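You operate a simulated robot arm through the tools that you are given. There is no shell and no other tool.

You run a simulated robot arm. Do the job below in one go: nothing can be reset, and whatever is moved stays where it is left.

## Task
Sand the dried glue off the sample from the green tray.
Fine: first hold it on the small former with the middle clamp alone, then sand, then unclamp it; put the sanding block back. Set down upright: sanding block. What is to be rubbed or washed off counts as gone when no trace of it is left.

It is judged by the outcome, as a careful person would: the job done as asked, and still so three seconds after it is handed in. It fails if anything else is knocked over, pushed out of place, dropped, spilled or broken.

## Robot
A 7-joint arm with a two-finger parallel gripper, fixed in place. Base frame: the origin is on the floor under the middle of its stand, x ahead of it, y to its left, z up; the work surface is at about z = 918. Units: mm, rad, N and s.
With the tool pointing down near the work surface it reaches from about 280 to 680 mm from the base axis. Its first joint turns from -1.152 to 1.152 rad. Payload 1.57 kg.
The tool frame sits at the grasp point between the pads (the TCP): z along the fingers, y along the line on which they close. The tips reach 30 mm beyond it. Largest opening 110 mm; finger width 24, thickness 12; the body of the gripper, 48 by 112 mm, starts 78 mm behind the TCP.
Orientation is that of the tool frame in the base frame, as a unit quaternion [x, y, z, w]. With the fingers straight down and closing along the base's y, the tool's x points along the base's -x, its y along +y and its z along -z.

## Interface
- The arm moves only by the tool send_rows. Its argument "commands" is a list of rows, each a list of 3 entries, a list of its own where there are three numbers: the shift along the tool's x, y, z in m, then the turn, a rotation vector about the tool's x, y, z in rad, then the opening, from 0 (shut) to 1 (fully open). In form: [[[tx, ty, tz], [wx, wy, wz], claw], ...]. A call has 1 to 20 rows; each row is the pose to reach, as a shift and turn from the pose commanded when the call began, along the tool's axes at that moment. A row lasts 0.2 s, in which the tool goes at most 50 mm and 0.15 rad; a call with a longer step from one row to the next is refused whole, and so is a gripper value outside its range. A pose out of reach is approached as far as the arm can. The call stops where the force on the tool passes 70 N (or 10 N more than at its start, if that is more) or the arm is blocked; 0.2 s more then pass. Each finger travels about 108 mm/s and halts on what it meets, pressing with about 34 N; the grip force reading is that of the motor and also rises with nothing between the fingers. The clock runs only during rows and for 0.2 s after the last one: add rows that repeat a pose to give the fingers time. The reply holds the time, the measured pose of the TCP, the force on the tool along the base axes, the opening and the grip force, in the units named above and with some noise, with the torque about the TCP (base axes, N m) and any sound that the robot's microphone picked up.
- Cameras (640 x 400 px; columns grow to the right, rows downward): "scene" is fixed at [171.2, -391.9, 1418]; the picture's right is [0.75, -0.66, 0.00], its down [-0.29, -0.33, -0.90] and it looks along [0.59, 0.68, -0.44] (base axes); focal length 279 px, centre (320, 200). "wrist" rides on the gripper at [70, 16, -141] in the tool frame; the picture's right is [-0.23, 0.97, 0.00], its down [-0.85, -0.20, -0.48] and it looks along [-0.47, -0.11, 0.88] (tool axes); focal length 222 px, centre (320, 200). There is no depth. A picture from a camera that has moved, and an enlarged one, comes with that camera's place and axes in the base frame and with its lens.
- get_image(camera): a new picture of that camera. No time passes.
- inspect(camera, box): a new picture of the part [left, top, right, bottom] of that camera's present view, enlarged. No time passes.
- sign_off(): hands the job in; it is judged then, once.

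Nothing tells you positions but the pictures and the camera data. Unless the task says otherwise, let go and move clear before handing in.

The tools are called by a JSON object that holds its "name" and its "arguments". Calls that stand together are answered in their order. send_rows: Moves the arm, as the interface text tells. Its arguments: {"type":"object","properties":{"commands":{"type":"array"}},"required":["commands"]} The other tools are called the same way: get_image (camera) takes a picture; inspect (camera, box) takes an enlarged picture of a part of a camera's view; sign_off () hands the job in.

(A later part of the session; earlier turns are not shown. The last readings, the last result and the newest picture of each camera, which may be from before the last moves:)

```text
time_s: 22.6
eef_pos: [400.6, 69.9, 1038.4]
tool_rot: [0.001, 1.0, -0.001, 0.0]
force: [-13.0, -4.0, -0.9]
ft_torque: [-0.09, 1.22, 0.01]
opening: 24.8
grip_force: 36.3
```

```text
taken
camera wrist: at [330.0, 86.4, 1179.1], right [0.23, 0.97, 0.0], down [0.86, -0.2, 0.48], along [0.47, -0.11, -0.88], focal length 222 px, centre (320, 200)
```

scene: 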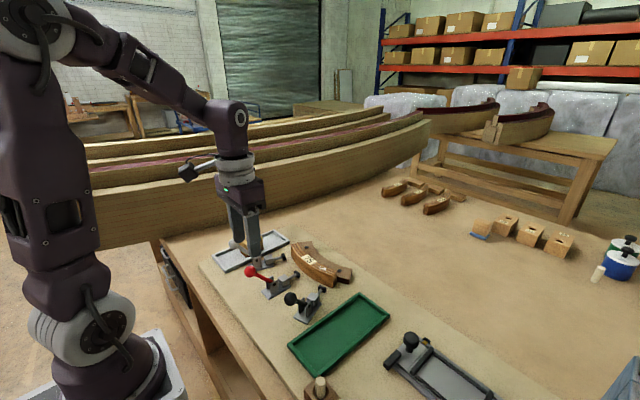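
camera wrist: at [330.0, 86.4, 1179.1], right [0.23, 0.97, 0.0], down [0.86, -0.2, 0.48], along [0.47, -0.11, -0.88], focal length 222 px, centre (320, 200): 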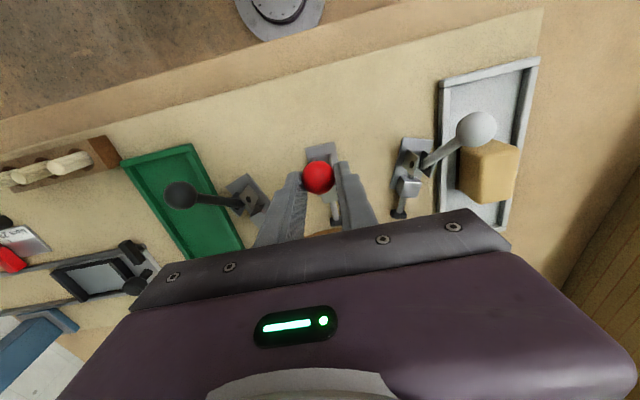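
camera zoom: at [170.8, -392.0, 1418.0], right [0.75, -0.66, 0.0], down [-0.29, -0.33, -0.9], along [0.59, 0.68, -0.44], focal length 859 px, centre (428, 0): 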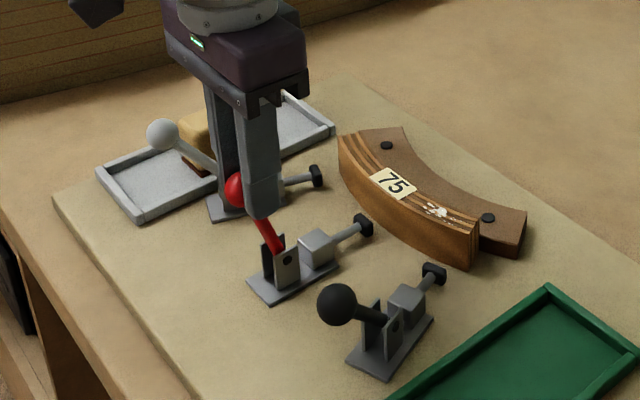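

The handle follows and the plunger is extending. I'll keep going along the arc.

{"name": "send_rows", "arguments": {"commands": [[[-0.0089, 0.0, -0.0018], [0, 0, 0], 0.0], [[-0.0179, 0.0, -0.0026], [0, 0, 0], 0.0], [[-0.027, 0.0, -0.0024], [0, 0, 0], 0.0], [[-0.036, 0.0, -0.0013], [0, 0, 0], 0.0]]}}

{"name": "inspect", "arguments": {"camera": "scene", "box": [200, 200, 370, 330]}}

{"name": "inspect", "arguments": {"camera": "wrist", "box": [220, 100, 420, 240]}}

```text
time_s: 23.6
eef_pos: [437.8, 69.2, 1040.3]
tool_rot: [0.0, 1.0, 0.0, 0.001]
force: [-11.6, -3.6, 12.1]
ft_torque: [-0.06, 1.25, 0.01]
opening: 25.0
grip_force: 36.2
```

```text
3.08 times, centred on (285, 265) of scene
camera zoom: at [170.7, -392.0, 1418.0], right [0.75, -0.66, 0.0], down [-0.29, -0.33, -0.9], along [0.59, 0.68, -0.44], focal length 859 px, centre (428, 0)
```

zoom: 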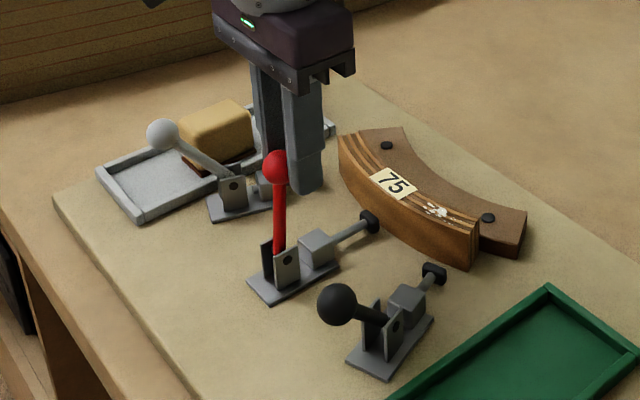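

```text
2.86 times, centred on (320, 170) of wrist
camera zoom: at [366.8, 86.2, 1180.5], right [0.23, 0.97, 0.0], down [0.85, -0.2, 0.48], along [0.47, -0.11, -0.88], focal length 635 px, centre (320, 286)
```

zoom: 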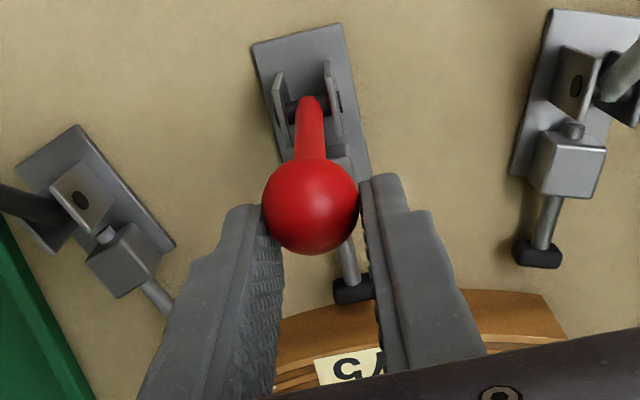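

The handle is just past vertical and the pad is approaching the sample. I'll continue in small steps.

{"name": "send_rows", "arguments": {"commands": [[[-0.0044, 0.0, 0.0], [0, 0, 0], 0.0], [[-0.0088, 0.0, 0.0011], [0, 0, 0], 0.0], [[-0.0132, 0.0, 0.0025], [0, 0, 0], 0.0], [[-0.0174, 0.0, 0.004], [0, 0, 0], 0.0]]}}

{"name": "inspect", "arguments": {"camera": "scene", "box": [200, 200, 370, 330]}}

{"name": "inspect", "arguments": {"camera": "wrist", "box": [220, 100, 420, 240]}}

```text
time_s: 24.6
eef_pos: [454.3, 69.7, 1036.4]
tool_rot: [0.001, 1.0, 0.0, 0.001]
force: [-9.9, -7.5, 5.2]
ft_torque: [-0.12, 1.11, 0.04]
opening: 24.8
grip_force: 36.4
```

```text
3.08 times, centred on (285, 265) of scene
camera zoom: at [170.8, -392.1, 1418.0], right [0.75, -0.66, 0.0], down [-0.29, -0.33, -0.9], along [0.59, 0.68, -0.44], focal length 859 px, centre (428, 0)
```

zoom: 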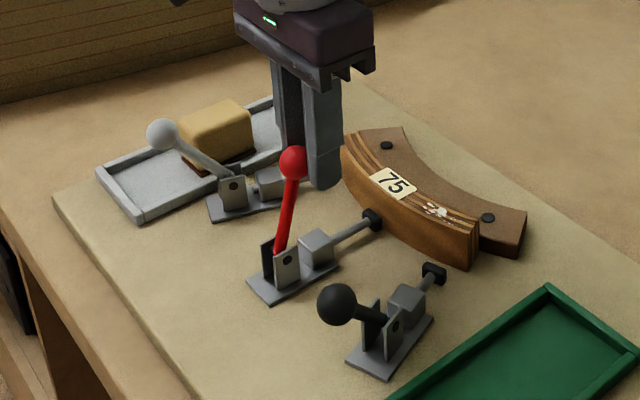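

```text
2.86 times, centred on (320, 170) of wrist
camera zoom: at [383.9, 86.2, 1176.0], right [0.23, 0.97, 0.0], down [0.85, -0.2, 0.48], along [0.47, -0.11, -0.88], focal length 635 px, centre (320, 286)
```

zoom: 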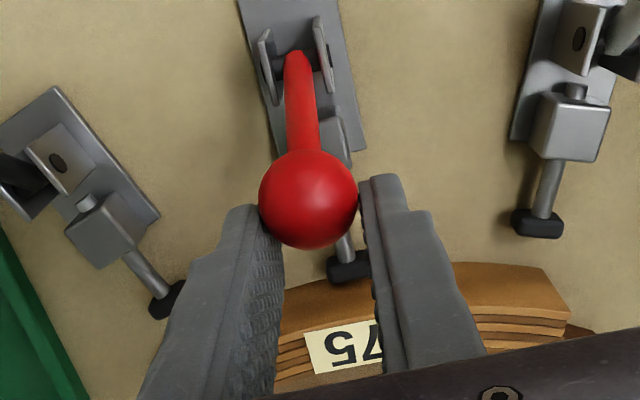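

{"name": "send_rows", "arguments": {"commands": [[[-0.0041, -0.0005, 0.0018], [0, 0, 0], 0.0], [[-0.0082, -0.001, 0.0038], [0, 0, 0], 0.0], [[-0.0122, -0.001, 0.006], [0, 0, 0], 0.0], [[-0.016, -0.001, 0.0083], [0, 0, 0], 0.0]]}}

{"name": "inspect", "arguments": {"camera": "scene", "box": [200, 200, 370, 330]}}

{"name": "inspect", "arguments": {"camera": "wrist", "box": [220, 100, 420, 240]}}

```text
time_s: 25.6
eef_pos: [471.1, 69.2, 1026.7]
tool_rot: [0.0, 1.0, 0.0, 0.0]
force: [0.2, 0.2, -0.9]
ft_torque: [0.03, -0.01, -0.02]
opening: 0.0
grip_force: 21.3
```

```text
3.08 times, centred on (285, 265) of scene
camera zoom: at [171.2, -391.9, 1418.0], right [0.75, -0.66, 0.0], down [-0.29, -0.33, -0.9], along [0.59, 0.68, -0.44], focal length 859 px, centre (428, 0)
```

zoom: 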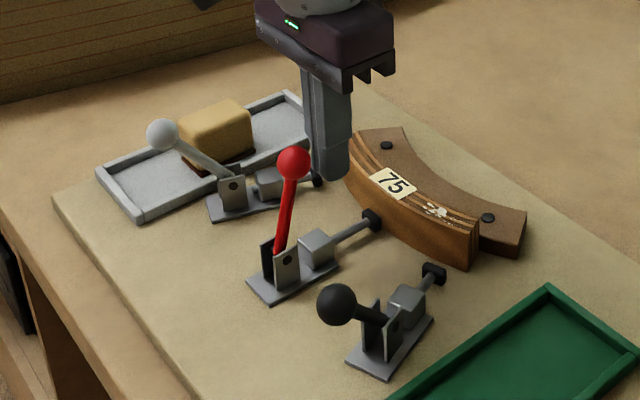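

```text
2.86 times, centred on (320, 170) of wrist
camera zoom: at [400.4, 85.1, 1168.2], right [0.23, 0.97, 0.0], down [0.85, -0.2, 0.48], along [0.47, -0.11, -0.88], focal length 635 px, centre (320, 286)
```

zoom: 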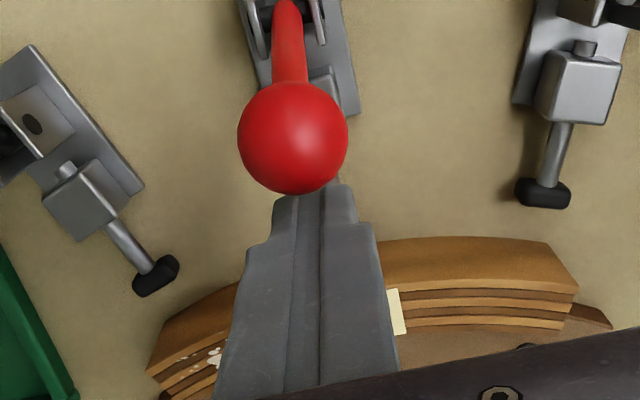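

The ball slipped out of the pinch. The handle is now about 12° past vertical, with its ball near (438, 71, 1022), and nothing was disturbed. I'll go over it and push from behind with closed fingers instead.

{"name": "send_rows", "arguments": {"commands": [[[0, 0, -0.04], [0, 0, 0], 0.0], [[0, 0, -0.075], [0, 0, 0], 0.0], [[0.035, 0, -0.075], [0, 0, 0], 0.0], [[0.07, 0, -0.075], [0, 0, 0], 0.0], [[0.07, 0, -0.04], [0, 0, 0], 0.0], [[0.07, 0, -0.008], [0, 0, 0], 0.0], [[0.07, 0, -0.008], [0, 0, 0], 0.0]]}}

{"name": "inspect", "arguments": {"camera": "scene", "box": [200, 200, 370, 330]}}

{"name": "inspect", "arguments": {"camera": "wrist", "box": [220, 100, 420, 240]}}

```text
time_s: 27.2
eef_pos: [402.7, 69.5, 1034.1]
tool_rot: [0.0, 1.0, 0.0, 0.001]
force: [-0.1, 0.3, -0.2]
ft_torque: [-0.01, -0.03, -0.01]
opening: 0.0
grip_force: 21.8
```

```text
3.08 times, centred on (285, 265) of scene
camera zoom: at [171.2, -391.9, 1418.0], right [0.75, -0.66, 0.0], down [-0.29, -0.33, -0.9], along [0.59, 0.68, -0.44], focal length 859 px, centre (428, 0)
```

zoom: 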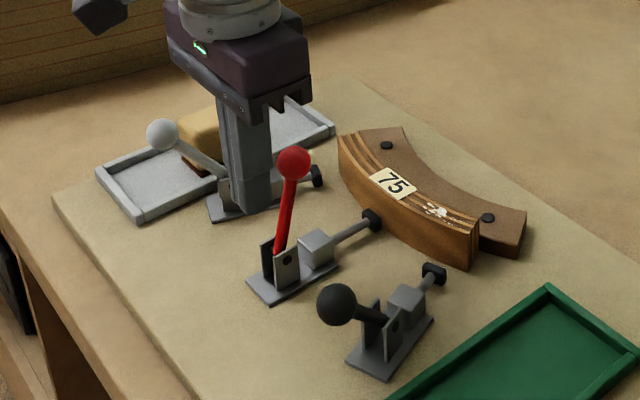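

```text
2.86 times, centred on (320, 170) of wrist
camera zoom: at [331.1, 85.0, 1174.5], right [0.23, 0.97, 0.0], down [0.85, -0.2, 0.48], along [0.47, -0.11, -0.88], focal length 635 px, centre (320, 286)
```

zoom: 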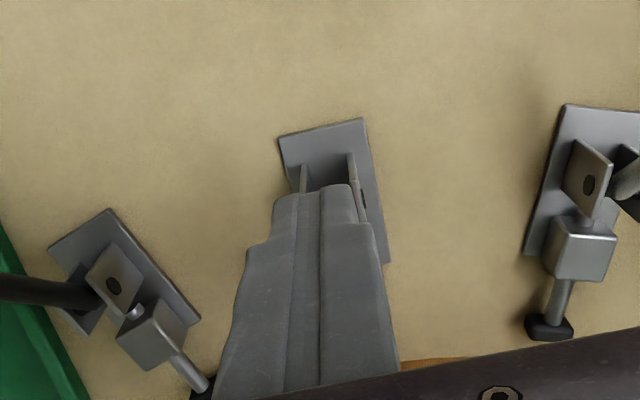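

Closed fingers are behind the ball. I'll push forward in stages.

{"name": "send_rows", "arguments": {"commands": [[[-0.008, 0.0, 0.0], [0, 0, 0], 0.0], [[-0.014, 0.0, 0.0], [0, 0, 0], 0.0], [[-0.02, 0.0, 0.001], [0, 0, 0], 0.0], [[-0.026, 0.0, 0.002], [0, 0, 0], 0.0], [[-0.032, 0.0, 0.004], [0, 0, 0], 0.0]]}}

{"name": "inspect", "arguments": {"camera": "scene", "box": [200, 200, 370, 330]}}

```text
time_s: 28.4
eef_pos: [432.8, 69.2, 1031.5]
tool_rot: [0.0, 1.0, 0.0, -0.001]
force: [-0.4, -0.2, -0.7]
ft_torque: [-0.01, -0.02, 0.02]
opening: 0.1
grip_force: 21.4
```

```text
3.08 times, centred on (285, 265) of scene
camera zoom: at [171.2, -391.9, 1418.0], right [0.75, -0.66, 0.0], down [-0.29, -0.33, -0.9], along [0.59, 0.68, -0.44], focal length 859 px, centre (428, 0)
```

zoom: 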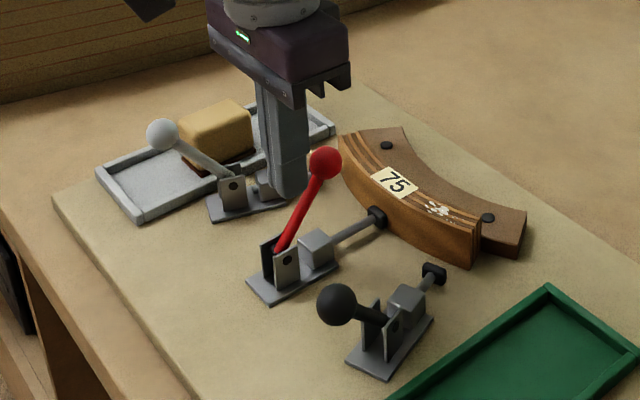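

{"name": "send_rows", "arguments": {"commands": [[[-0.006, 0.0, 0.005], [0, 0, 0], 0.0], [[-0.011, 0.0, 0.008], [0, 0, 0], 0.0], [[-0.016, 0.0, 0.01], [0, 0, 0], 0.0], [[-0.021, 0.0, 0.012], [0, 0, 0], 0.0]]}}

{"name": "inspect", "arguments": {"camera": "scene", "box": [200, 200, 370, 330]}}

```text
time_s: 29.2
eef_pos: [442.2, 68.9, 1025.1]
tool_rot: [0.0, 1.0, 0.0, -0.005]
force: [-20.3, -1.0, 35.1]
ft_torque: [0.05, 0.2, -0.04]
opening: 0.0
grip_force: 20.9
stopped in row 3: the force on the tool passed its limit at 82 N (the readings are from after the stop); the commanded pose is now the measured one
```

```text
3.08 times, centred on (285, 265) of scene
camera zoom: at [170.1, -392.0, 1418.1], right [0.75, -0.66, 0.0], down [-0.29, -0.33, -0.9], along [0.59, 0.68, -0.44], focal length 859 px, centre (428, 0)
```

zoom: 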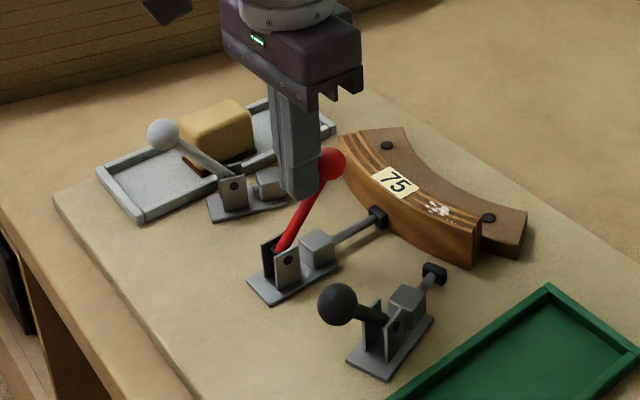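

{"name": "get_image", "arguments": {"camera": "wrist"}}

{"name": "inspect", "arguments": {"camera": "scene", "box": [280, 230, 360, 290]}}

```text
taken
camera wrist: at [372.3, 85.5, 1166.3], right [0.23, 0.97, 0.0], down [0.86, -0.2, 0.47], along [0.46, -0.11, -0.88], focal length 222 px, centre (320, 200)
```

wrist: 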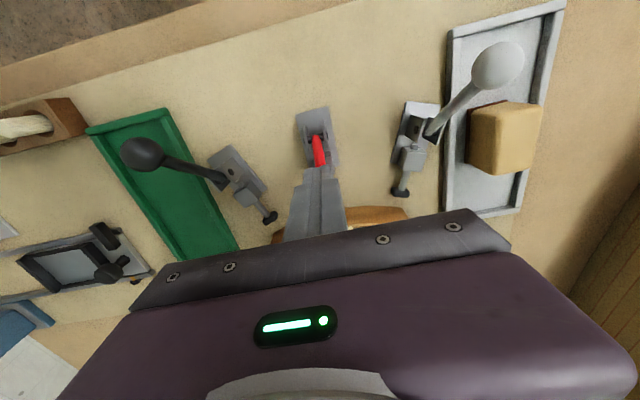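

```text
6.67 times, centred on (320, 260) of scene
camera zoom: at [170.1, -392.0, 1418.1], right [0.75, -0.66, 0.0], down [-0.29, -0.33, -0.9], along [0.59, 0.68, -0.44], focal length 1861 px, centre (320, -200)
```

zoom: 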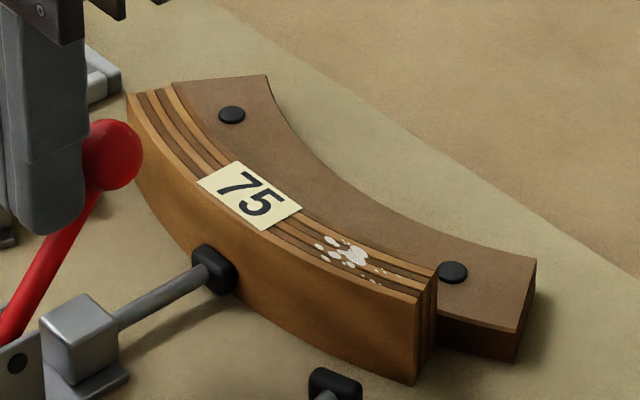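

The pad is pressing the sample against the former. I'll back off, check that the handle stays put, and look at the seat from above.

{"name": "send_rows", "arguments": {"commands": [[[0.01, 0.0, -0.005], [0, -0.005, 0], 0.0], [[0.025, 0.001, -0.02], [0, -0.01, 0], 0.0], [[0.025, 0.001, -0.06], [0, -0.01, 0], 0.2], [[0.0, 0.001, -0.1], [0, -0.01, 0], 0.4], [[-0.045, 0.001, -0.1], [0, -0.01, 0], 0.4], [[-0.045, 0.001, -0.1], [0, -0.01, 0], 0.4]]}}

{"name": "get_image", "arguments": {"camera": "wrist"}}

{"name": "inspect", "arguments": {"camera": "wrist", "box": [220, 80, 420, 240]}}

{"name": "inspect", "arguments": {"camera": "scene", "box": [240, 220, 370, 310]}}

```text
time_s: 30.6
eef_pos: [490.7, 69.5, 1123.9]
tool_rot: [0.0, 1.0, -0.001, 0.002]
force: [-0.5, 1.0, -0.6]
ft_torque: [0.0, 0.01, 0.01]
opening: 43.7
grip_force: 0.0
```

```text
taken
camera wrist: at [420.4, 86.7, 1263.8], right [0.23, 0.97, 0.0], down [0.85, -0.2, 0.48], along [0.47, -0.11, -0.88], focal length 222 px, centre (320, 200)
```

wrist: 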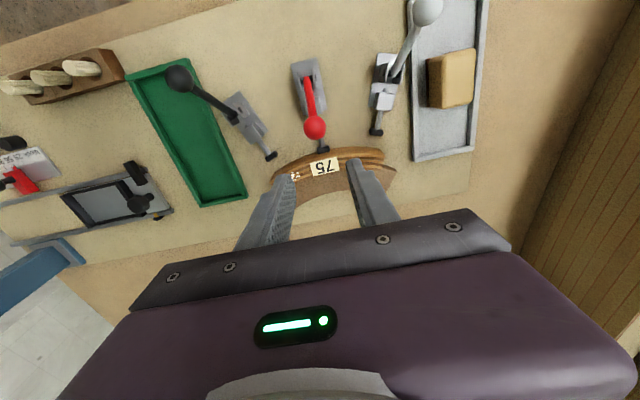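

```text
2.50 times, centred on (320, 160) of wrist
camera zoom: at [420.4, 86.7, 1263.8], right [0.23, 0.97, 0.0], down [0.85, -0.2, 0.48], along [0.47, -0.11, -0.88], focal length 555 px, centre (320, 300)
```

zoom: 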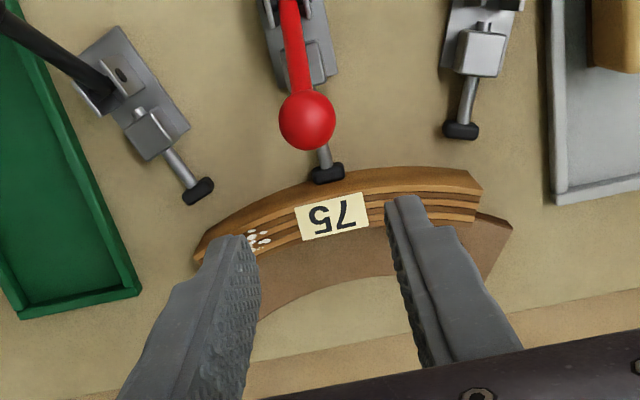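

```text
4.44 times, centred on (305, 265) of scene
camera zoom: at [171.2, -391.9, 1418.0], right [0.75, -0.66, 0.0], down [-0.29, -0.33, -0.9], along [0.59, 0.68, -0.44], focal length 1241 px, centre (387, -89)
```

zoom: 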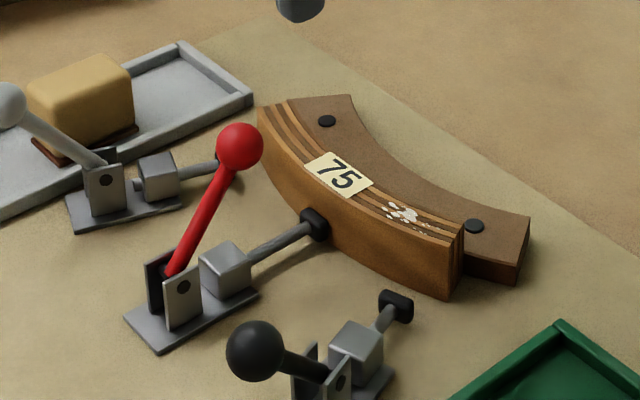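

The handle stays forward and the pad bears on the sample at mid-length, so it is held by the red clamp alone. Next I'll look at the sanding block in the grey tray.

{"name": "send_rows", "arguments": {"commands": [[[0.005, 0.045, -0.005], [0, 0, 0], 0.5], [[0.01, 0.09, -0.005], [0, 0, 0], 0.6], [[0.018, 0.135, -0.005], [0, 0, 0], 0.65], [[0.025, 0.177, -0.005], [0, 0, 0], 0.65], [[0.025, 0.177, -0.005], [0, 0, 0], 0.65]]}}

{"name": "get_image", "arguments": {"camera": "wrist"}}

{"name": "inspect", "arguments": {"camera": "wrist", "box": [250, 80, 410, 220]}}

{"name": "inspect", "arguments": {"camera": "scene", "box": [200, 215, 310, 285]}}

```text
time_s: 31.8
eef_pos: [465.2, 247.0, 1126.8]
tool_rot: [0.0, 1.0, -0.002, 0.002]
force: [-0.2, -0.4, 0.2]
ft_torque: [-0.04, -0.02, 0.0]
opening: 71.6
grip_force: 0.0
```

```text
taken
camera wrist: at [393.2, 264.0, 1267.6], right [0.23, 0.97, 0.0], down [0.85, -0.2, 0.48], along [0.47, -0.11, -0.88], focal length 222 px, centre (320, 200)
```

wrist: 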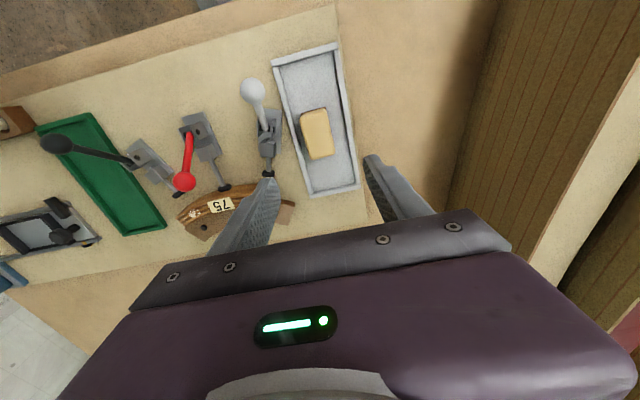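

```text
2.86 times, centred on (330, 150) of wrist
camera zoom: at [393.2, 264.0, 1267.6], right [0.23, 0.97, 0.0], down [0.85, -0.2, 0.48], along [0.47, -0.11, -0.88], focal length 635 px, centre (291, 343)
```

zoom: 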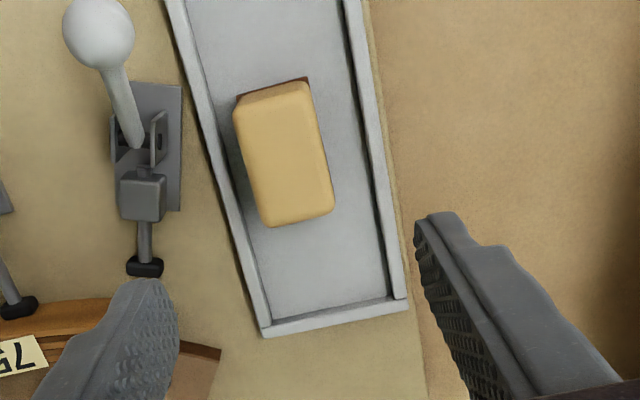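

```text
5.71 times, centred on (255, 250) of scene
camera zoom: at [171.2, -391.8, 1418.0], right [0.75, -0.66, 0.0], down [-0.29, -0.33, -0.9], along [0.59, 0.68, -0.44], focal length 1595 px, centre (691, -86)
```

zoom: 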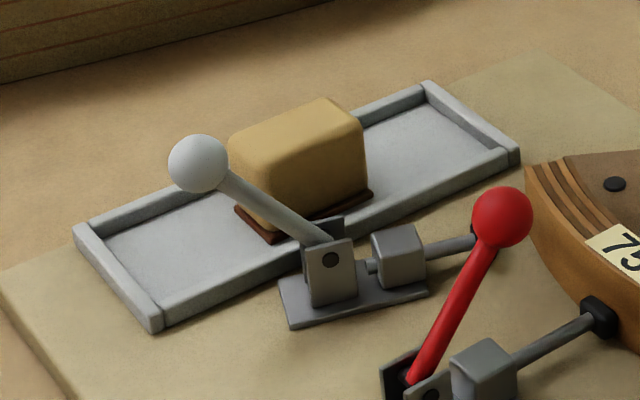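

The block top is centred at about (460, 245) with its sides along the axes, roughly 37 × 60 mm, and its top is near z 960. I'll descend over it with a moderate opening and check before gripping.

{"name": "send_rows", "arguments": {"commands": [[[0.0048, -0.0018, 0.04], [0, 0, 0], 0.55], [[0.0048, -0.0018, 0.08], [0, 0, 0], 0.5], [[0.0048, -0.0018, 0.12], [0, 0, 0], 0.5], [[0.0048, -0.0018, 0.135], [0, 0, 0], 0.5], [[0.0048, -0.0018, 0.135], [0, 0, 0], 0.5]]}}

{"name": "inspect", "arguments": {"camera": "wrist", "box": [220, 80, 420, 230]}}

{"name": "inspect", "arguments": {"camera": "scene", "box": [200, 190, 320, 290]}}

```text
time_s: 33.0
eef_pos: [460.0, 247.6, 993.6]
tool_rot: [0.0, 1.0, -0.001, 0.001]
force: [1.1, 0.3, -0.3]
ft_torque: [0.01, -0.01, -0.01]
opening: 54.8
grip_force: 0.0
```

```text
2.67 times, centred on (320, 155) of wrist
camera zoom: at [389.2, 262.5, 1133.8], right [0.23, 0.97, 0.0], down [0.85, -0.2, 0.48], along [0.47, -0.11, -0.88], focal length 592 px, centre (320, 320)
```

zoom: 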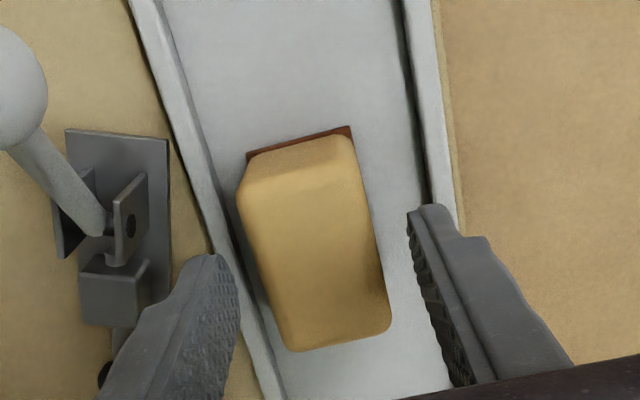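

```text
4.00 times, centred on (260, 240) of scene
camera zoom: at [171.2, -391.9, 1418.0], right [0.75, -0.66, 0.0], down [-0.29, -0.33, -0.9], along [0.59, 0.68, -0.44], focal length 1117 px, centre (560, 40)
```

zoom: 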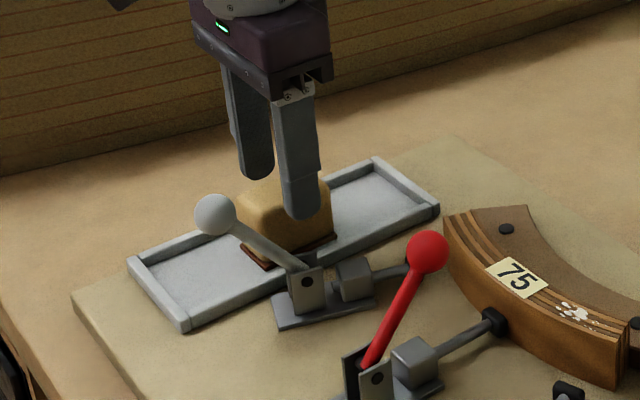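

The fingers are centred around the block. I'll descend to gripping height, tips above the tray rim, and close.

{"name": "send_rows", "arguments": {"commands": [[[0, 0, 0.012], [0, 0, 0], 0.5], [[0, 0, 0.024], [0, 0, 0], 0.5], [[0, 0, 0.026], [0, 0, 0], 0.5], [[0, 0, 0.026], [0, 0, 0], 0.35], [[0, 0, 0.026], [0, 0, 0], 0.2], [[0, 0, 0.026], [0, 0, 0], 0.0], [[0, 0, 0.026], [0, 0, 0], 0.0]]}}

{"name": "inspect", "arguments": {"camera": "wrist", "box": [220, 80, 420, 230]}}

{"name": "inspect", "arguments": {"camera": "scene", "box": [200, 190, 320, 290]}}

```text
time_s: 34.6
eef_pos: [461.7, 245.6, 967.1]
tool_rot: [0.0, 1.0, -0.001, 0.002]
force: [0.2, 0.1, -0.1]
ft_torque: [-0.02, 0.05, 0.01]
opening: 37.1
grip_force: 33.6
```

```text
2.67 times, centred on (320, 155) of wrist
camera zoom: at [390.2, 262.2, 1107.9], right [0.23, 0.97, 0.0], down [0.85, -0.2, 0.48], along [0.47, -0.11, -0.88], focal length 592 px, centre (320, 320)
```

zoom: 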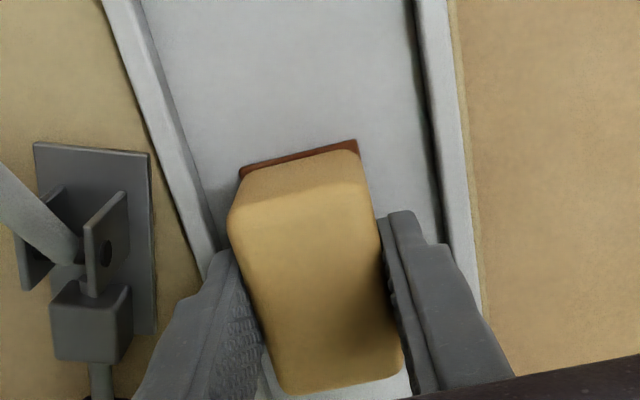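

```text
4.00 times, centred on (260, 240) of scene
camera zoom: at [171.2, -391.9, 1418.0], right [0.75, -0.66, 0.0], down [-0.29, -0.33, -0.9], along [0.59, 0.68, -0.44], focal length 1117 px, centre (560, 40)
```

zoom: 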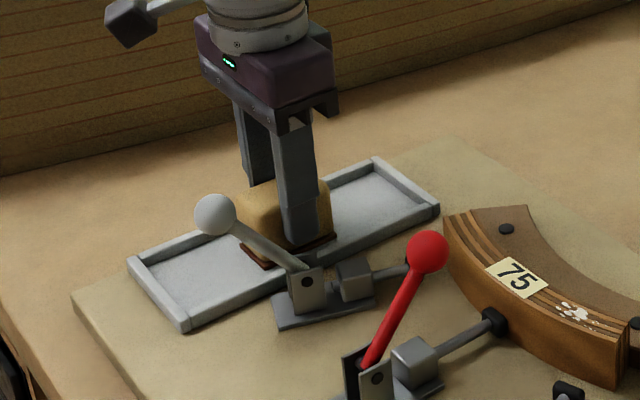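

The block is gripped at 37 mm wide. I'll lift it and carry it high over to above the glue (about x 541, y 14).

{"name": "send_rows", "arguments": {"commands": [[[0, 0, -0.01], [0, 0, 0], 0], [[0, 0, -0.04], [0, 0, 0], 0], [[0, 0, -0.08], [0, 0, 0], 0], [[0, 0, -0.12], [0, 0, 0], 0], [[0, 0, -0.164], [0, 0, 0], 0], [[-0.014, -0.04, -0.164], [0, 0, 0], 0], [[-0.028, -0.08, -0.164], [0, 0, 0], 0], [[-0.042, -0.12, -0.164], [0, 0, 0], 0], [[-0.056, -0.16, -0.164], [0, 0, 0], 0], [[-0.07, -0.2, -0.164], [0, 0, 0], 0], [[-0.0806, -0.2312, -0.164], [0, 0, 0], 0], [[-0.0806, -0.2312, -0.164], [0, 0, 0], 0]]}}

{"name": "get_image", "arguments": {"camera": "wrist"}}

{"name": "inspect", "arguments": {"camera": "scene", "box": [260, 190, 400, 290]}}

```text
time_s: 37.2
eef_pos: [541.5, 13.5, 1131.1]
tool_rot: [0.0, 1.0, -0.001, 0.002]
force: [-0.5, 0.2, -0.4]
ft_torque: [-0.01, -0.02, 0.0]
opening: 36.9
grip_force: 34.2
```

```text
taken
camera wrist: at [469.8, 31.0, 1272.3], right [0.23, 0.97, 0.0], down [0.85, -0.2, 0.48], along [0.47, -0.11, -0.88], focal length 222 px, centre (320, 200)
```

wrist: 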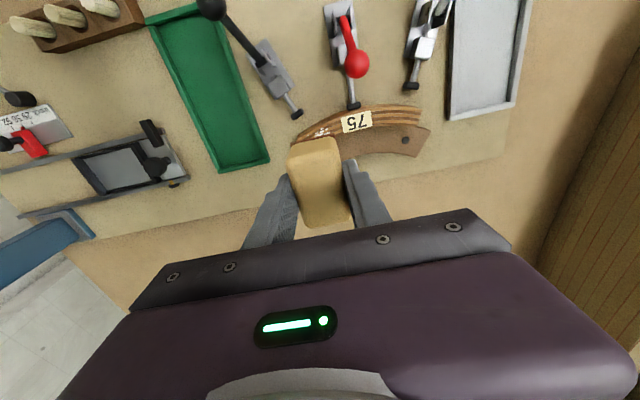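

```text
4.00 times, centred on (330, 240) of scene
camera zoom: at [171.2, -391.9, 1418.0], right [0.75, -0.66, 0.0], down [-0.29, -0.33, -0.9], along [0.59, 0.68, -0.44], focal length 1117 px, centre (280, 40)
```

zoom: 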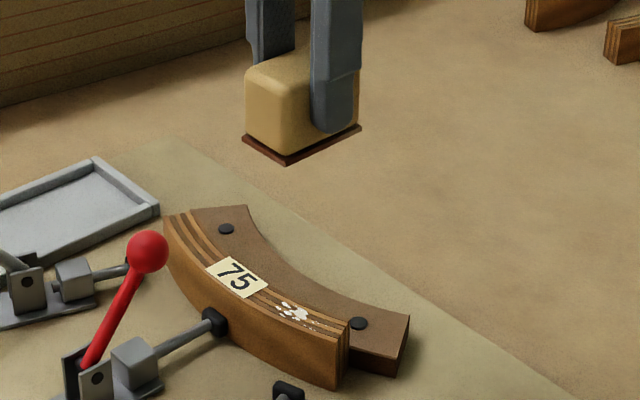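

{"name": "inspect", "arguments": {"camera": "scene", "box": [305, 250, 355, 285]}}

{"name": "inspect", "arguments": {"camera": "wrist", "box": [260, 90, 440, 200]}}

```text
11.43 times, centred on (330, 268) of scene
camera zoom: at [171.2, -391.9, 1418.0], right [0.75, -0.66, 0.0], down [-0.29, -0.33, -0.9], along [0.59, 0.68, -0.44], focal length 3190 px, centre (206, -571)
```

zoom: 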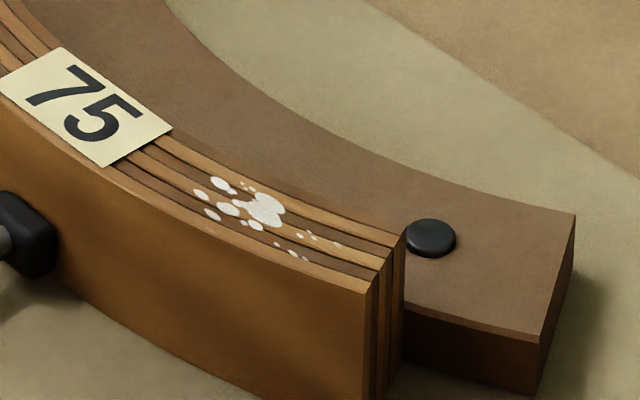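

```text
3.56 times, centred on (350, 145) of wrist
camera zoom: at [469.8, 31.0, 1272.3], right [0.23, 0.97, 0.0], down [0.85, -0.2, 0.48], along [0.47, -0.11, -0.88], focal length 790 px, centre (213, 396)
```

zoom: 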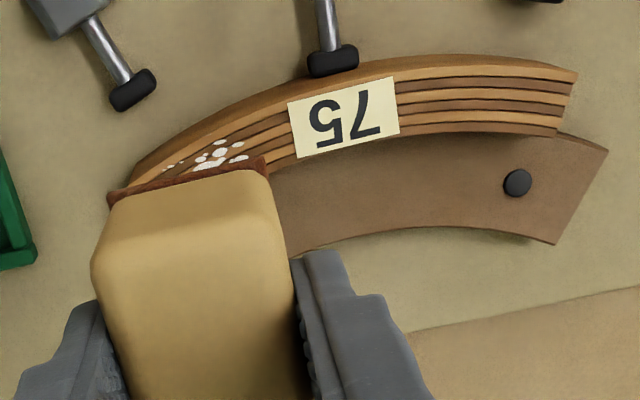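

The glue spans roughly y −3 to 31 and the label starts at y≈48, so strokes should stay between. Before sanding I'll turn the hand 90° up here to look straight down at the seam between sample and former.

{"name": "send_rows", "arguments": {"commands": [[[0, 0, 0], [0, 0, 0.1428], 0], [[0, 0, 0], [0, 0, 0.2856], 0], [[0, 0, 0], [0, 0, 0.4284], 0], [[0, 0, 0], [0, 0, 0.5712], 0], [[0, 0, 0], [0, 0, 0.714], 0], [[0, 0, 0], [0, 0, 0.8568], 0], [[0, 0, 0], [0, 0, 0.9996], 0], [[0, 0, 0], [0, 0, 1.1424], 0], [[0, 0, 0], [0, 0, 1.2852], 0], [[0, 0, 0], [0, 0, 1.428], 0], [[0, 0, 0], [0, 0, 1.5708], 0], [[0, 0, 0], [0, 0, 1.5708], 0]]}}

{"name": "get_image", "arguments": {"camera": "wrist"}}

{"name": "inspect", "arguments": {"camera": "wrist", "box": [250, 30, 430, 150]}}

```text
time_s: 39.8
eef_pos: [540.1, 14.6, 1131.1]
tool_rot: [0.708, 0.706, 0.001, 0.002]
force: [0.1, 0.5, -0.6]
ft_torque: [-0.02, 0.02, 0.0]
opening: 37.2
grip_force: 34.2
```

```text
taken
camera wrist: at [555.4, 84.2, 1271.7], right [0.97, -0.23, 0.0], down [-0.2, -0.85, 0.48], along [-0.11, -0.47, -0.88], focal length 222 px, centre (320, 200)
```

wrist: 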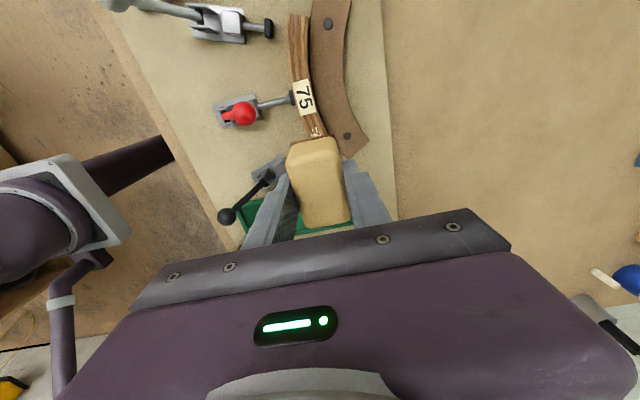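

```text
3.33 times, centred on (340, 90) of wrist
camera zoom: at [555.4, 84.2, 1271.7], right [0.97, -0.23, 0.0], down [-0.2, -0.85, 0.48], along [-0.11, -0.47, -0.88], focal length 740 px, centre (253, 567)
```

zoom: 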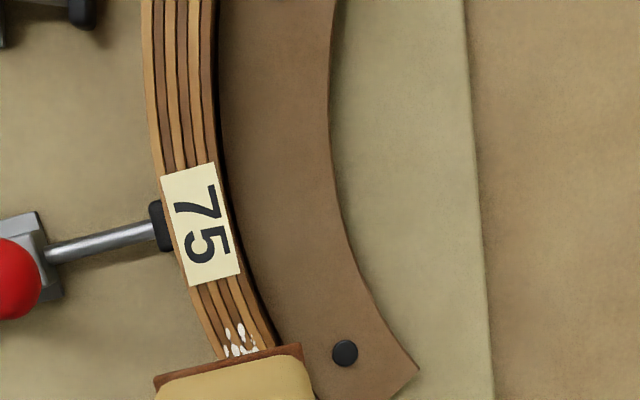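

{"name": "inspect", "arguments": {"camera": "wrist", "box": [280, 10, 350, 80]}}

{"name": "inspect", "arguments": {"camera": "wrist", "box": [290, 70, 350, 140]}}

```text
5.71 times, centred on (315, 45) of wrist
camera zoom: at [555.4, 84.2, 1271.7], right [0.97, -0.23, 0.0], down [-0.2, -0.85, 0.48], along [-0.11, -0.47, -0.88], focal length 1269 px, centre (349, 1086)
```

zoom: 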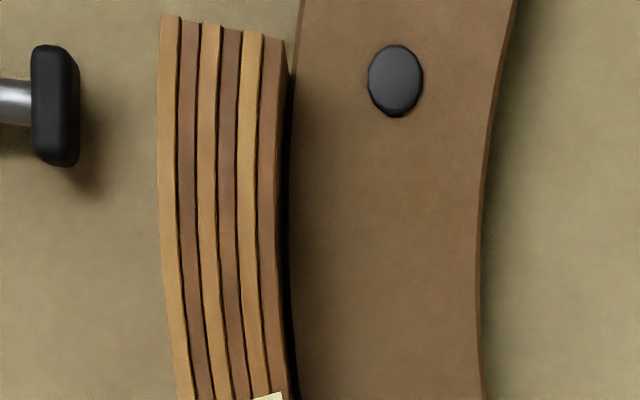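

```text
5.71 times, centred on (320, 105) of wrist
camera zoom: at [555.4, 84.2, 1271.7], right [0.97, -0.23, 0.0], down [-0.2, -0.85, 0.48], along [-0.11, -0.47, -0.88], focal length 1269 px, centre (320, 743)
```

zoom: 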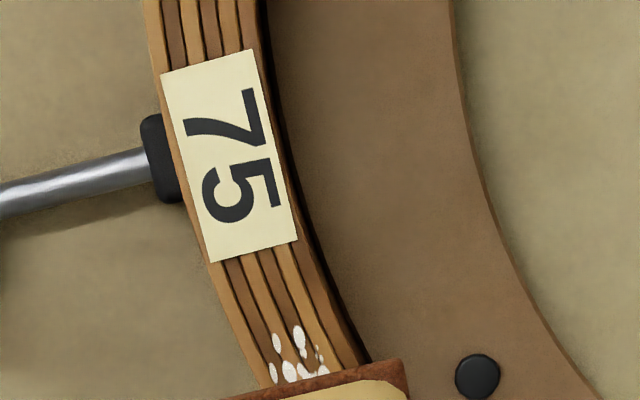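

{"name": "inspect", "arguments": {"camera": "wrist", "box": [305, 50, 335, 80]}}

{"name": "inspect", "arguments": {"camera": "wrist", "box": [310, 100, 340, 130]}}

{"name": "inspect", "arguments": {"camera": "wrist", "box": [280, 80, 310, 110]}}

{"name": "inspect", "arguments": {"camera": "wrist", "box": [290, 10, 330, 40]}}

```text
13.33 times, centred on (320, 65) of wrist
camera zoom: at [555.4, 84.2, 1271.7], right [0.97, -0.23, 0.0], down [-0.2, -0.85, 0.48], along [-0.11, -0.47, -0.88], focal length 2962 px, centre (320, 2000)
```

zoom: 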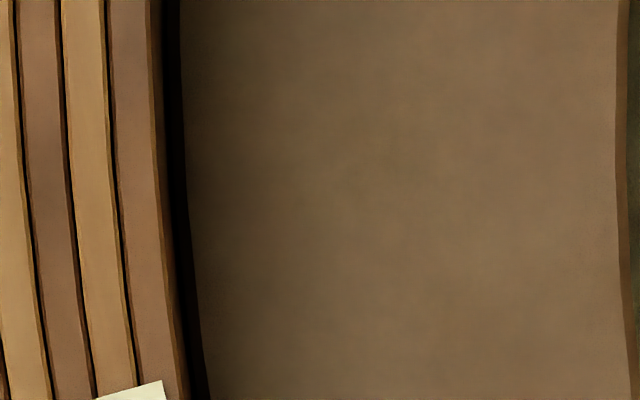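

```text
13.33 times, centred on (325, 115) of wrist
camera zoom: at [555.4, 84.2, 1271.7], right [0.97, -0.23, 0.0], down [-0.2, -0.85, 0.48], along [-0.11, -0.47, -0.88], focal length 2962 px, centre (253, 1333)
```

zoom: 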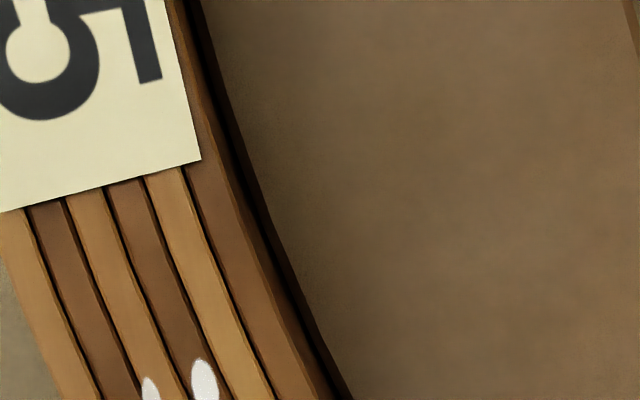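

```text
13.33 times, centred on (295, 95) of wrist
camera zoom: at [555.4, 84.2, 1271.7], right [0.97, -0.23, 0.0], down [-0.2, -0.85, 0.48], along [-0.11, -0.47, -0.88], focal length 2962 px, centre (653, 1600)
```

zoom: 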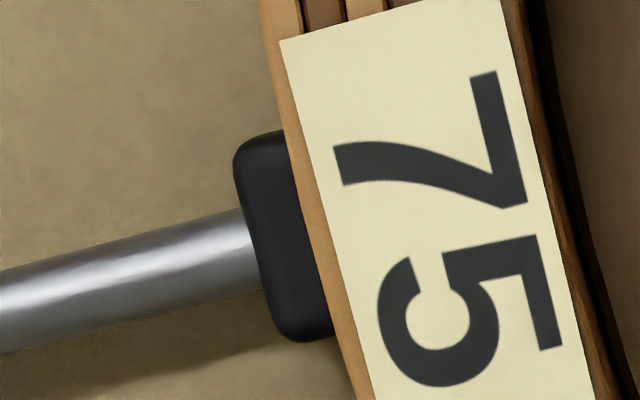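

```text
13.33 times, centred on (310, 25) of wrist
camera zoom: at [555.4, 84.2, 1271.7], right [0.97, -0.23, 0.0], down [-0.2, -0.85, 0.48], along [-0.11, -0.47, -0.88], focal length 2962 px, centre (453, 2533)
```

zoom: 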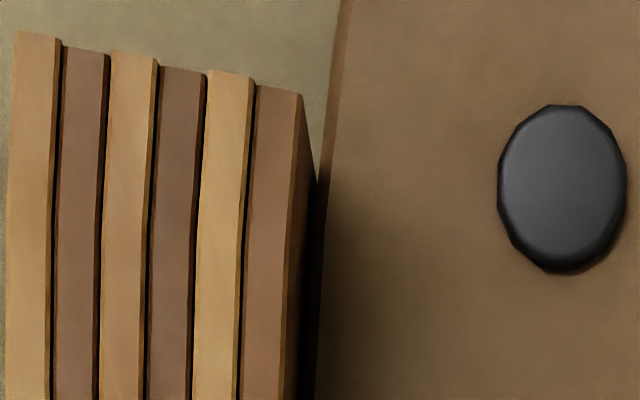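

The pad bears flat on the sample and the seam is even and tight to about a millimetre. I'll turn back and lower the block onto the glue.

{"name": "send_rows", "arguments": {"commands": [[[0, 0, 0], [0, 0, -0.1428], 0], [[0, 0, 0], [0, 0, -0.2856], 0], [[0, 0, 0], [0, 0, -0.4284], 0], [[0, 0, 0], [0, 0, -0.5712], 0], [[0, 0, 0], [0, 0, -0.714], 0], [[0, 0, 0], [0, 0, -0.8568], 0], [[0, 0, 0], [0, 0, -0.9996], 0], [[0, 0, 0], [0, 0, -1.1424], 0], [[0, 0, 0], [0, 0, -1.2852], 0], [[0, 0, 0], [0, 0, -1.428], 0], [[0, 0, 0.0], [0, 0, -1.5708], 0], [[0, 0, 0.04], [0, 0, -1.5708], 0], [[0, 0, 0.08], [0, 0, -1.5708], 0], [[0, 0, 0.11], [0, 0, -1.5708], 0], [[0, 0, 0.118], [0, 0, -1.5708], 0], [[0, 0, 0.118], [0, 0, -1.5708], 0]]}}

{"name": "inspect", "arguments": {"camera": "wrist", "box": [220, 60, 460, 220]}}

{"name": "inspect", "arguments": {"camera": "scene", "box": [260, 190, 400, 290]}}

```text
time_s: 43.2
eef_pos: [541.2, 14.4, 1014.3]
tool_rot: [0.0, 1.0, -0.002, 0.002]
force: [0.0, 0.5, -0.5]
ft_torque: [-0.03, 0.03, -0.03]
opening: 36.8
grip_force: 33.8
```

```text
2.50 times, centred on (340, 140) of wrist
camera zoom: at [470.4, 30.0, 1154.3], right [0.23, 0.97, 0.0], down [0.85, -0.2, 0.48], along [0.47, -0.11, -0.88], focal length 555 px, centre (270, 350)
```

zoom: 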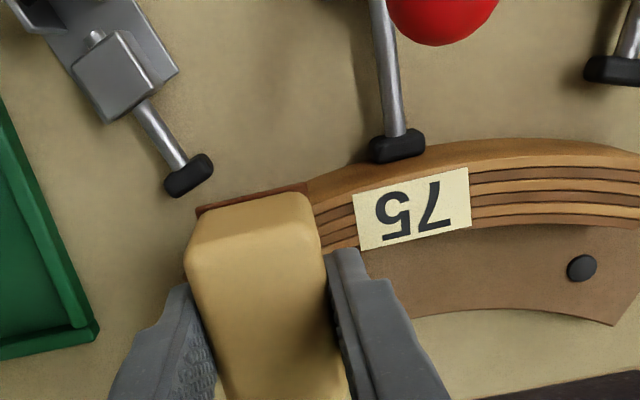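

```text
4.00 times, centred on (330, 240) of scene
camera zoom: at [171.2, -391.9, 1418.0], right [0.75, -0.66, 0.0], down [-0.29, -0.33, -0.9], along [0.59, 0.68, -0.44], focal length 1117 px, centre (280, 40)
```

zoom: 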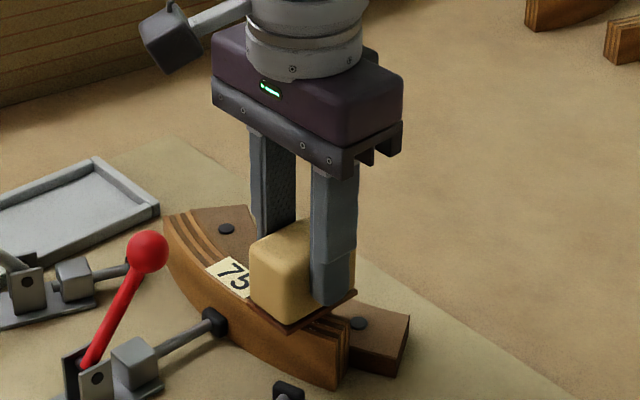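

{"name": "send_rows", "arguments": {"commands": [[[0, 0, 0.003], [0, 0, 0], 0], [[0, 0, 0.005], [0, 0, 0], 0], [[0, 0, 0.006], [0, 0, 0], 0], [[0, 0, 0.007], [0, 0, 0], 0], [[0, 0, 0.007], [0, 0, 0], 0]]}}

```text
time_s: 44.4
eef_pos: [540.8, 14.2, 1006.2]
tool_rot: [0.0, 1.0, -0.001, 0.002]
force: [0.0, -0.1, -1.0]
ft_torque: [0.02, 0.03, 0.04]
opening: 36.9
grip_force: 33.7
```

{"name": "send_rows", "arguments": {"commands": [[[0, 0, 0.001], [0, 0, 0], 0], [[0, 0, 0.002], [0, 0, 0], 0], [[0, 0, 0.002], [0, 0, 0], 0]]}}

```text
time_s: 45.2
eef_pos: [541.5, 13.0, 1004.8]
tool_rot: [0.0, 1.0, -0.001, 0.002]
force: [-0.2, 0.3, 0.0]
ft_torque: [-0.02, 0.0, 0.03]
opening: 37.1
grip_force: 34.0
```

{"name": "send_rows", "arguments": {"commands": [[[0, 0, 0.0005], [0, 0, 0], 0], [[0, 0, 0.001], [0, 0, 0], 0], [[0, 0, 0.001], [0, 0, 0], 0]]}}

```text
time_s: 46.0
eef_pos: [541.3, 14.2, 1003.4]
tool_rot: [0.0, 1.0, -0.001, 0.003]
force: [-2.6, -1.7, 19.7]
ft_torque: [0.05, 0.23, 0.02]
opening: 37.1
grip_force: 34.5
```

Light contact gives about 20 N. I'll try one gentle stroke first and check that the sample holds.

{"name": "send_rows", "arguments": {"commands": [[[0, -0.005, 0], [0, 0, 0], 0], [[0, -0.01, 0], [0, 0, 0], 0], [[0, -0.005, 0], [0, 0, 0], 0], [[0, 0.0, 0], [0, 0, 0], 0], [[0, 0.005, 0], [0, 0, 0], 0], [[0, 0.01, 0], [0, 0, 0], 0], [[0, 0.005, 0], [0, 0, 0], 0], [[0, 0.0, 0], [0, 0, 0], 0]]}}

{"name": "inspect", "arguments": {"camera": "scene", "box": [260, 190, 400, 290]}}

{"name": "inspect", "arguments": {"camera": "wrist", "box": [220, 60, 460, 220]}}

```text
time_s: 47.8
eef_pos: [540.8, 14.1, 1005.2]
tool_rot: [0.0, 1.0, -0.001, 0.002]
force: [-0.3, 2.2, 1.1]
ft_torque: [0.09, -0.03, 0.01]
opening: 37.1
grip_force: 33.7
```

```text
4.00 times, centred on (330, 240) of scene
camera zoom: at [171.2, -391.8, 1418.0], right [0.75, -0.66, 0.0], down [-0.29, -0.33, -0.9], along [0.59, 0.68, -0.44], focal length 1117 px, centre (280, 40)
```

zoom: 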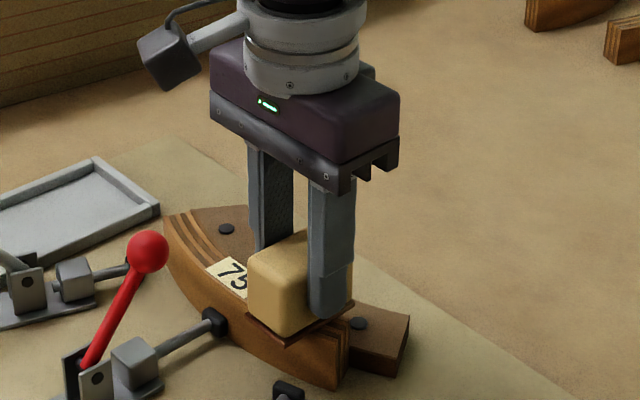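

```text
2.50 times, centred on (340, 140) of wrist
camera zoom: at [469.4, 30.9, 1144.7], right [0.23, 0.97, 0.0], down [0.85, -0.2, 0.48], along [0.47, -0.11, -0.88], focal length 555 px, centre (270, 350)
```

zoom: 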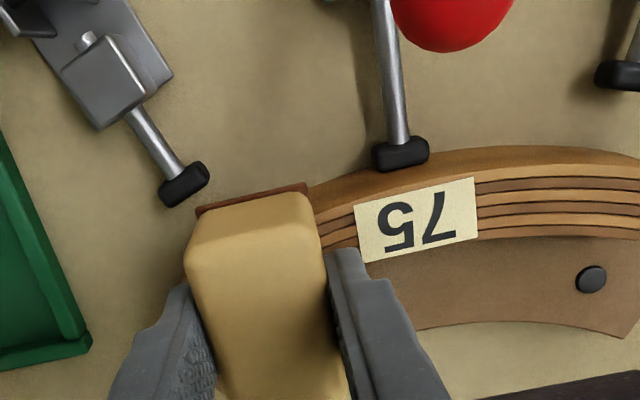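

The sample held still. The pressure faded as the block settled in the grip, so I'll add a little downward travel and run more strokes.

{"name": "send_rows", "arguments": {"commands": [[[0, 0.0, 0.001], [0, 0, 0], 0], [[0, -0.006, 0.001], [0, 0, 0], 0], [[0, -0.012, 0.001], [0, 0, 0], 0], [[0, -0.006, 0.0012], [0, 0, 0], 0], [[0, 0.0, 0.0012], [0, 0, 0], 0], [[0, 0.006, 0.0012], [0, 0, 0], 0], [[0, 0.012, 0.0012], [0, 0, 0], 0], [[0, 0.006, 0.0014], [0, 0, 0], 0], [[0, 0.0, 0.0014], [0, 0, 0], 0], [[0, -0.006, 0.0014], [0, 0, 0], 0], [[0, -0.012, 0.0014], [0, 0, 0], 0], [[0, -0.006, 0.0016], [0, 0, 0], 0], [[0, 0.0, 0.0016], [0, 0, 0], 0], [[0, 0.006, 0.0016], [0, 0, 0], 0], [[0, 0.012, 0.0016], [0, 0, 0], 0], [[0, 0.006, 0.0016], [0, 0, 0], 0], [[0, 0.0, 0.0016], [0, 0, 0], 0]]}}

{"name": "inspect", "arguments": {"camera": "scene", "box": [260, 190, 400, 290]}}

```text
time_s: 51.4
eef_pos: [540.1, 19.9, 1003.5]
tool_rot: [-0.002, 1.0, 0.003, 0.003]
force: [1.1, 12.8, 43.1]
ft_torque: [0.34, 0.04, 0.01]
opening: 36.7
grip_force: 34.0
```

```text
4.00 times, centred on (330, 240) of scene
camera zoom: at [170.5, -391.5, 1418.2], right [0.75, -0.66, 0.0], down [-0.29, -0.33, -0.9], along [0.59, 0.68, -0.44], focal length 1117 px, centre (280, 40)
```

zoom: 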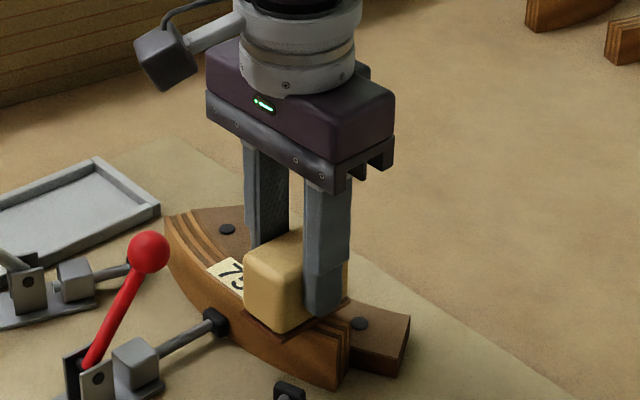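

Pressure has climbed to 43 N, more than I want. I'll lift off and check the glue and the sample.

{"name": "send_rows", "arguments": {"commands": [[[0, 0, -0.002], [0, 0, 0], 0], [[0, 0, -0.006], [0, 0, 0], 0], [[0, 0, -0.03], [0, 0, 0], 0], [[0.0, 0, -0.07], [0, 0, 0], 0], [[-0.04, 0, -0.08], [0, 0, 0], 0], [[-0.06, 0, -0.08], [0, 0, 0], 0], [[-0.06, 0, -0.08], [0, 0, 0], 0]]}}

{"name": "inspect", "arguments": {"camera": "scene", "box": [290, 235, 360, 285]}}

{"name": "inspect", "arguments": {"camera": "wrist", "box": [220, 40, 460, 200]}}

```text
time_s: 53.0
eef_pos: [599.0, 12.0, 1082.2]
tool_rot: [0.0, 1.0, -0.002, 0.002]
force: [-0.2, -0.3, -0.7]
ft_torque: [-0.03, 0.02, 0.02]
opening: 37.3
grip_force: 33.5
```

```text
8.00 times, centred on (325, 260) of scene
camera zoom: at [171.2, -391.9, 1418.0], right [0.75, -0.66, 0.0], down [-0.29, -0.33, -0.9], along [0.59, 0.68, -0.44], focal length 2233 px, centre (280, -280)
```

zoom: 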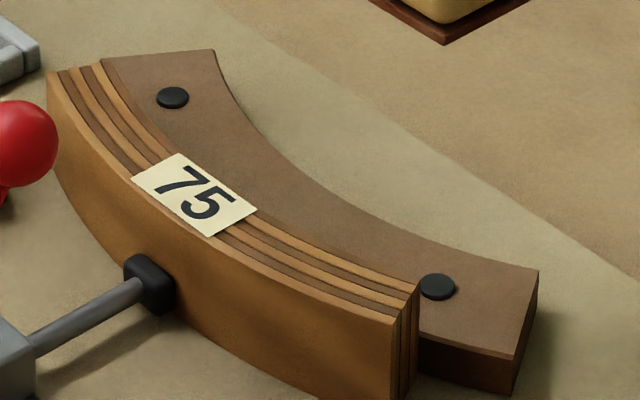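

```text
2.50 times, centred on (340, 120) of wrist
camera zoom: at [528.5, 28.6, 1222.9], right [0.23, 0.97, 0.0], down [0.85, -0.2, 0.48], along [0.47, -0.11, -0.88], focal length 555 px, centre (270, 400)
```

zoom: 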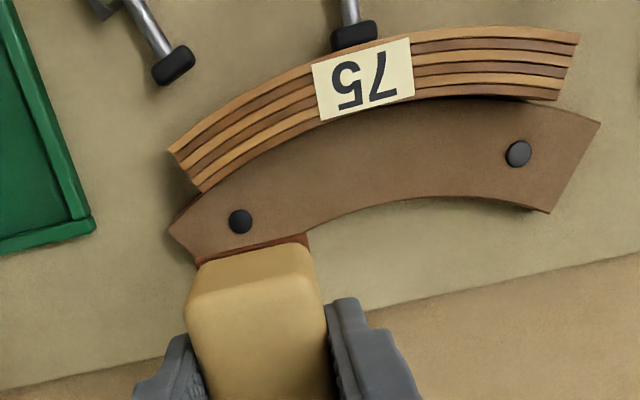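

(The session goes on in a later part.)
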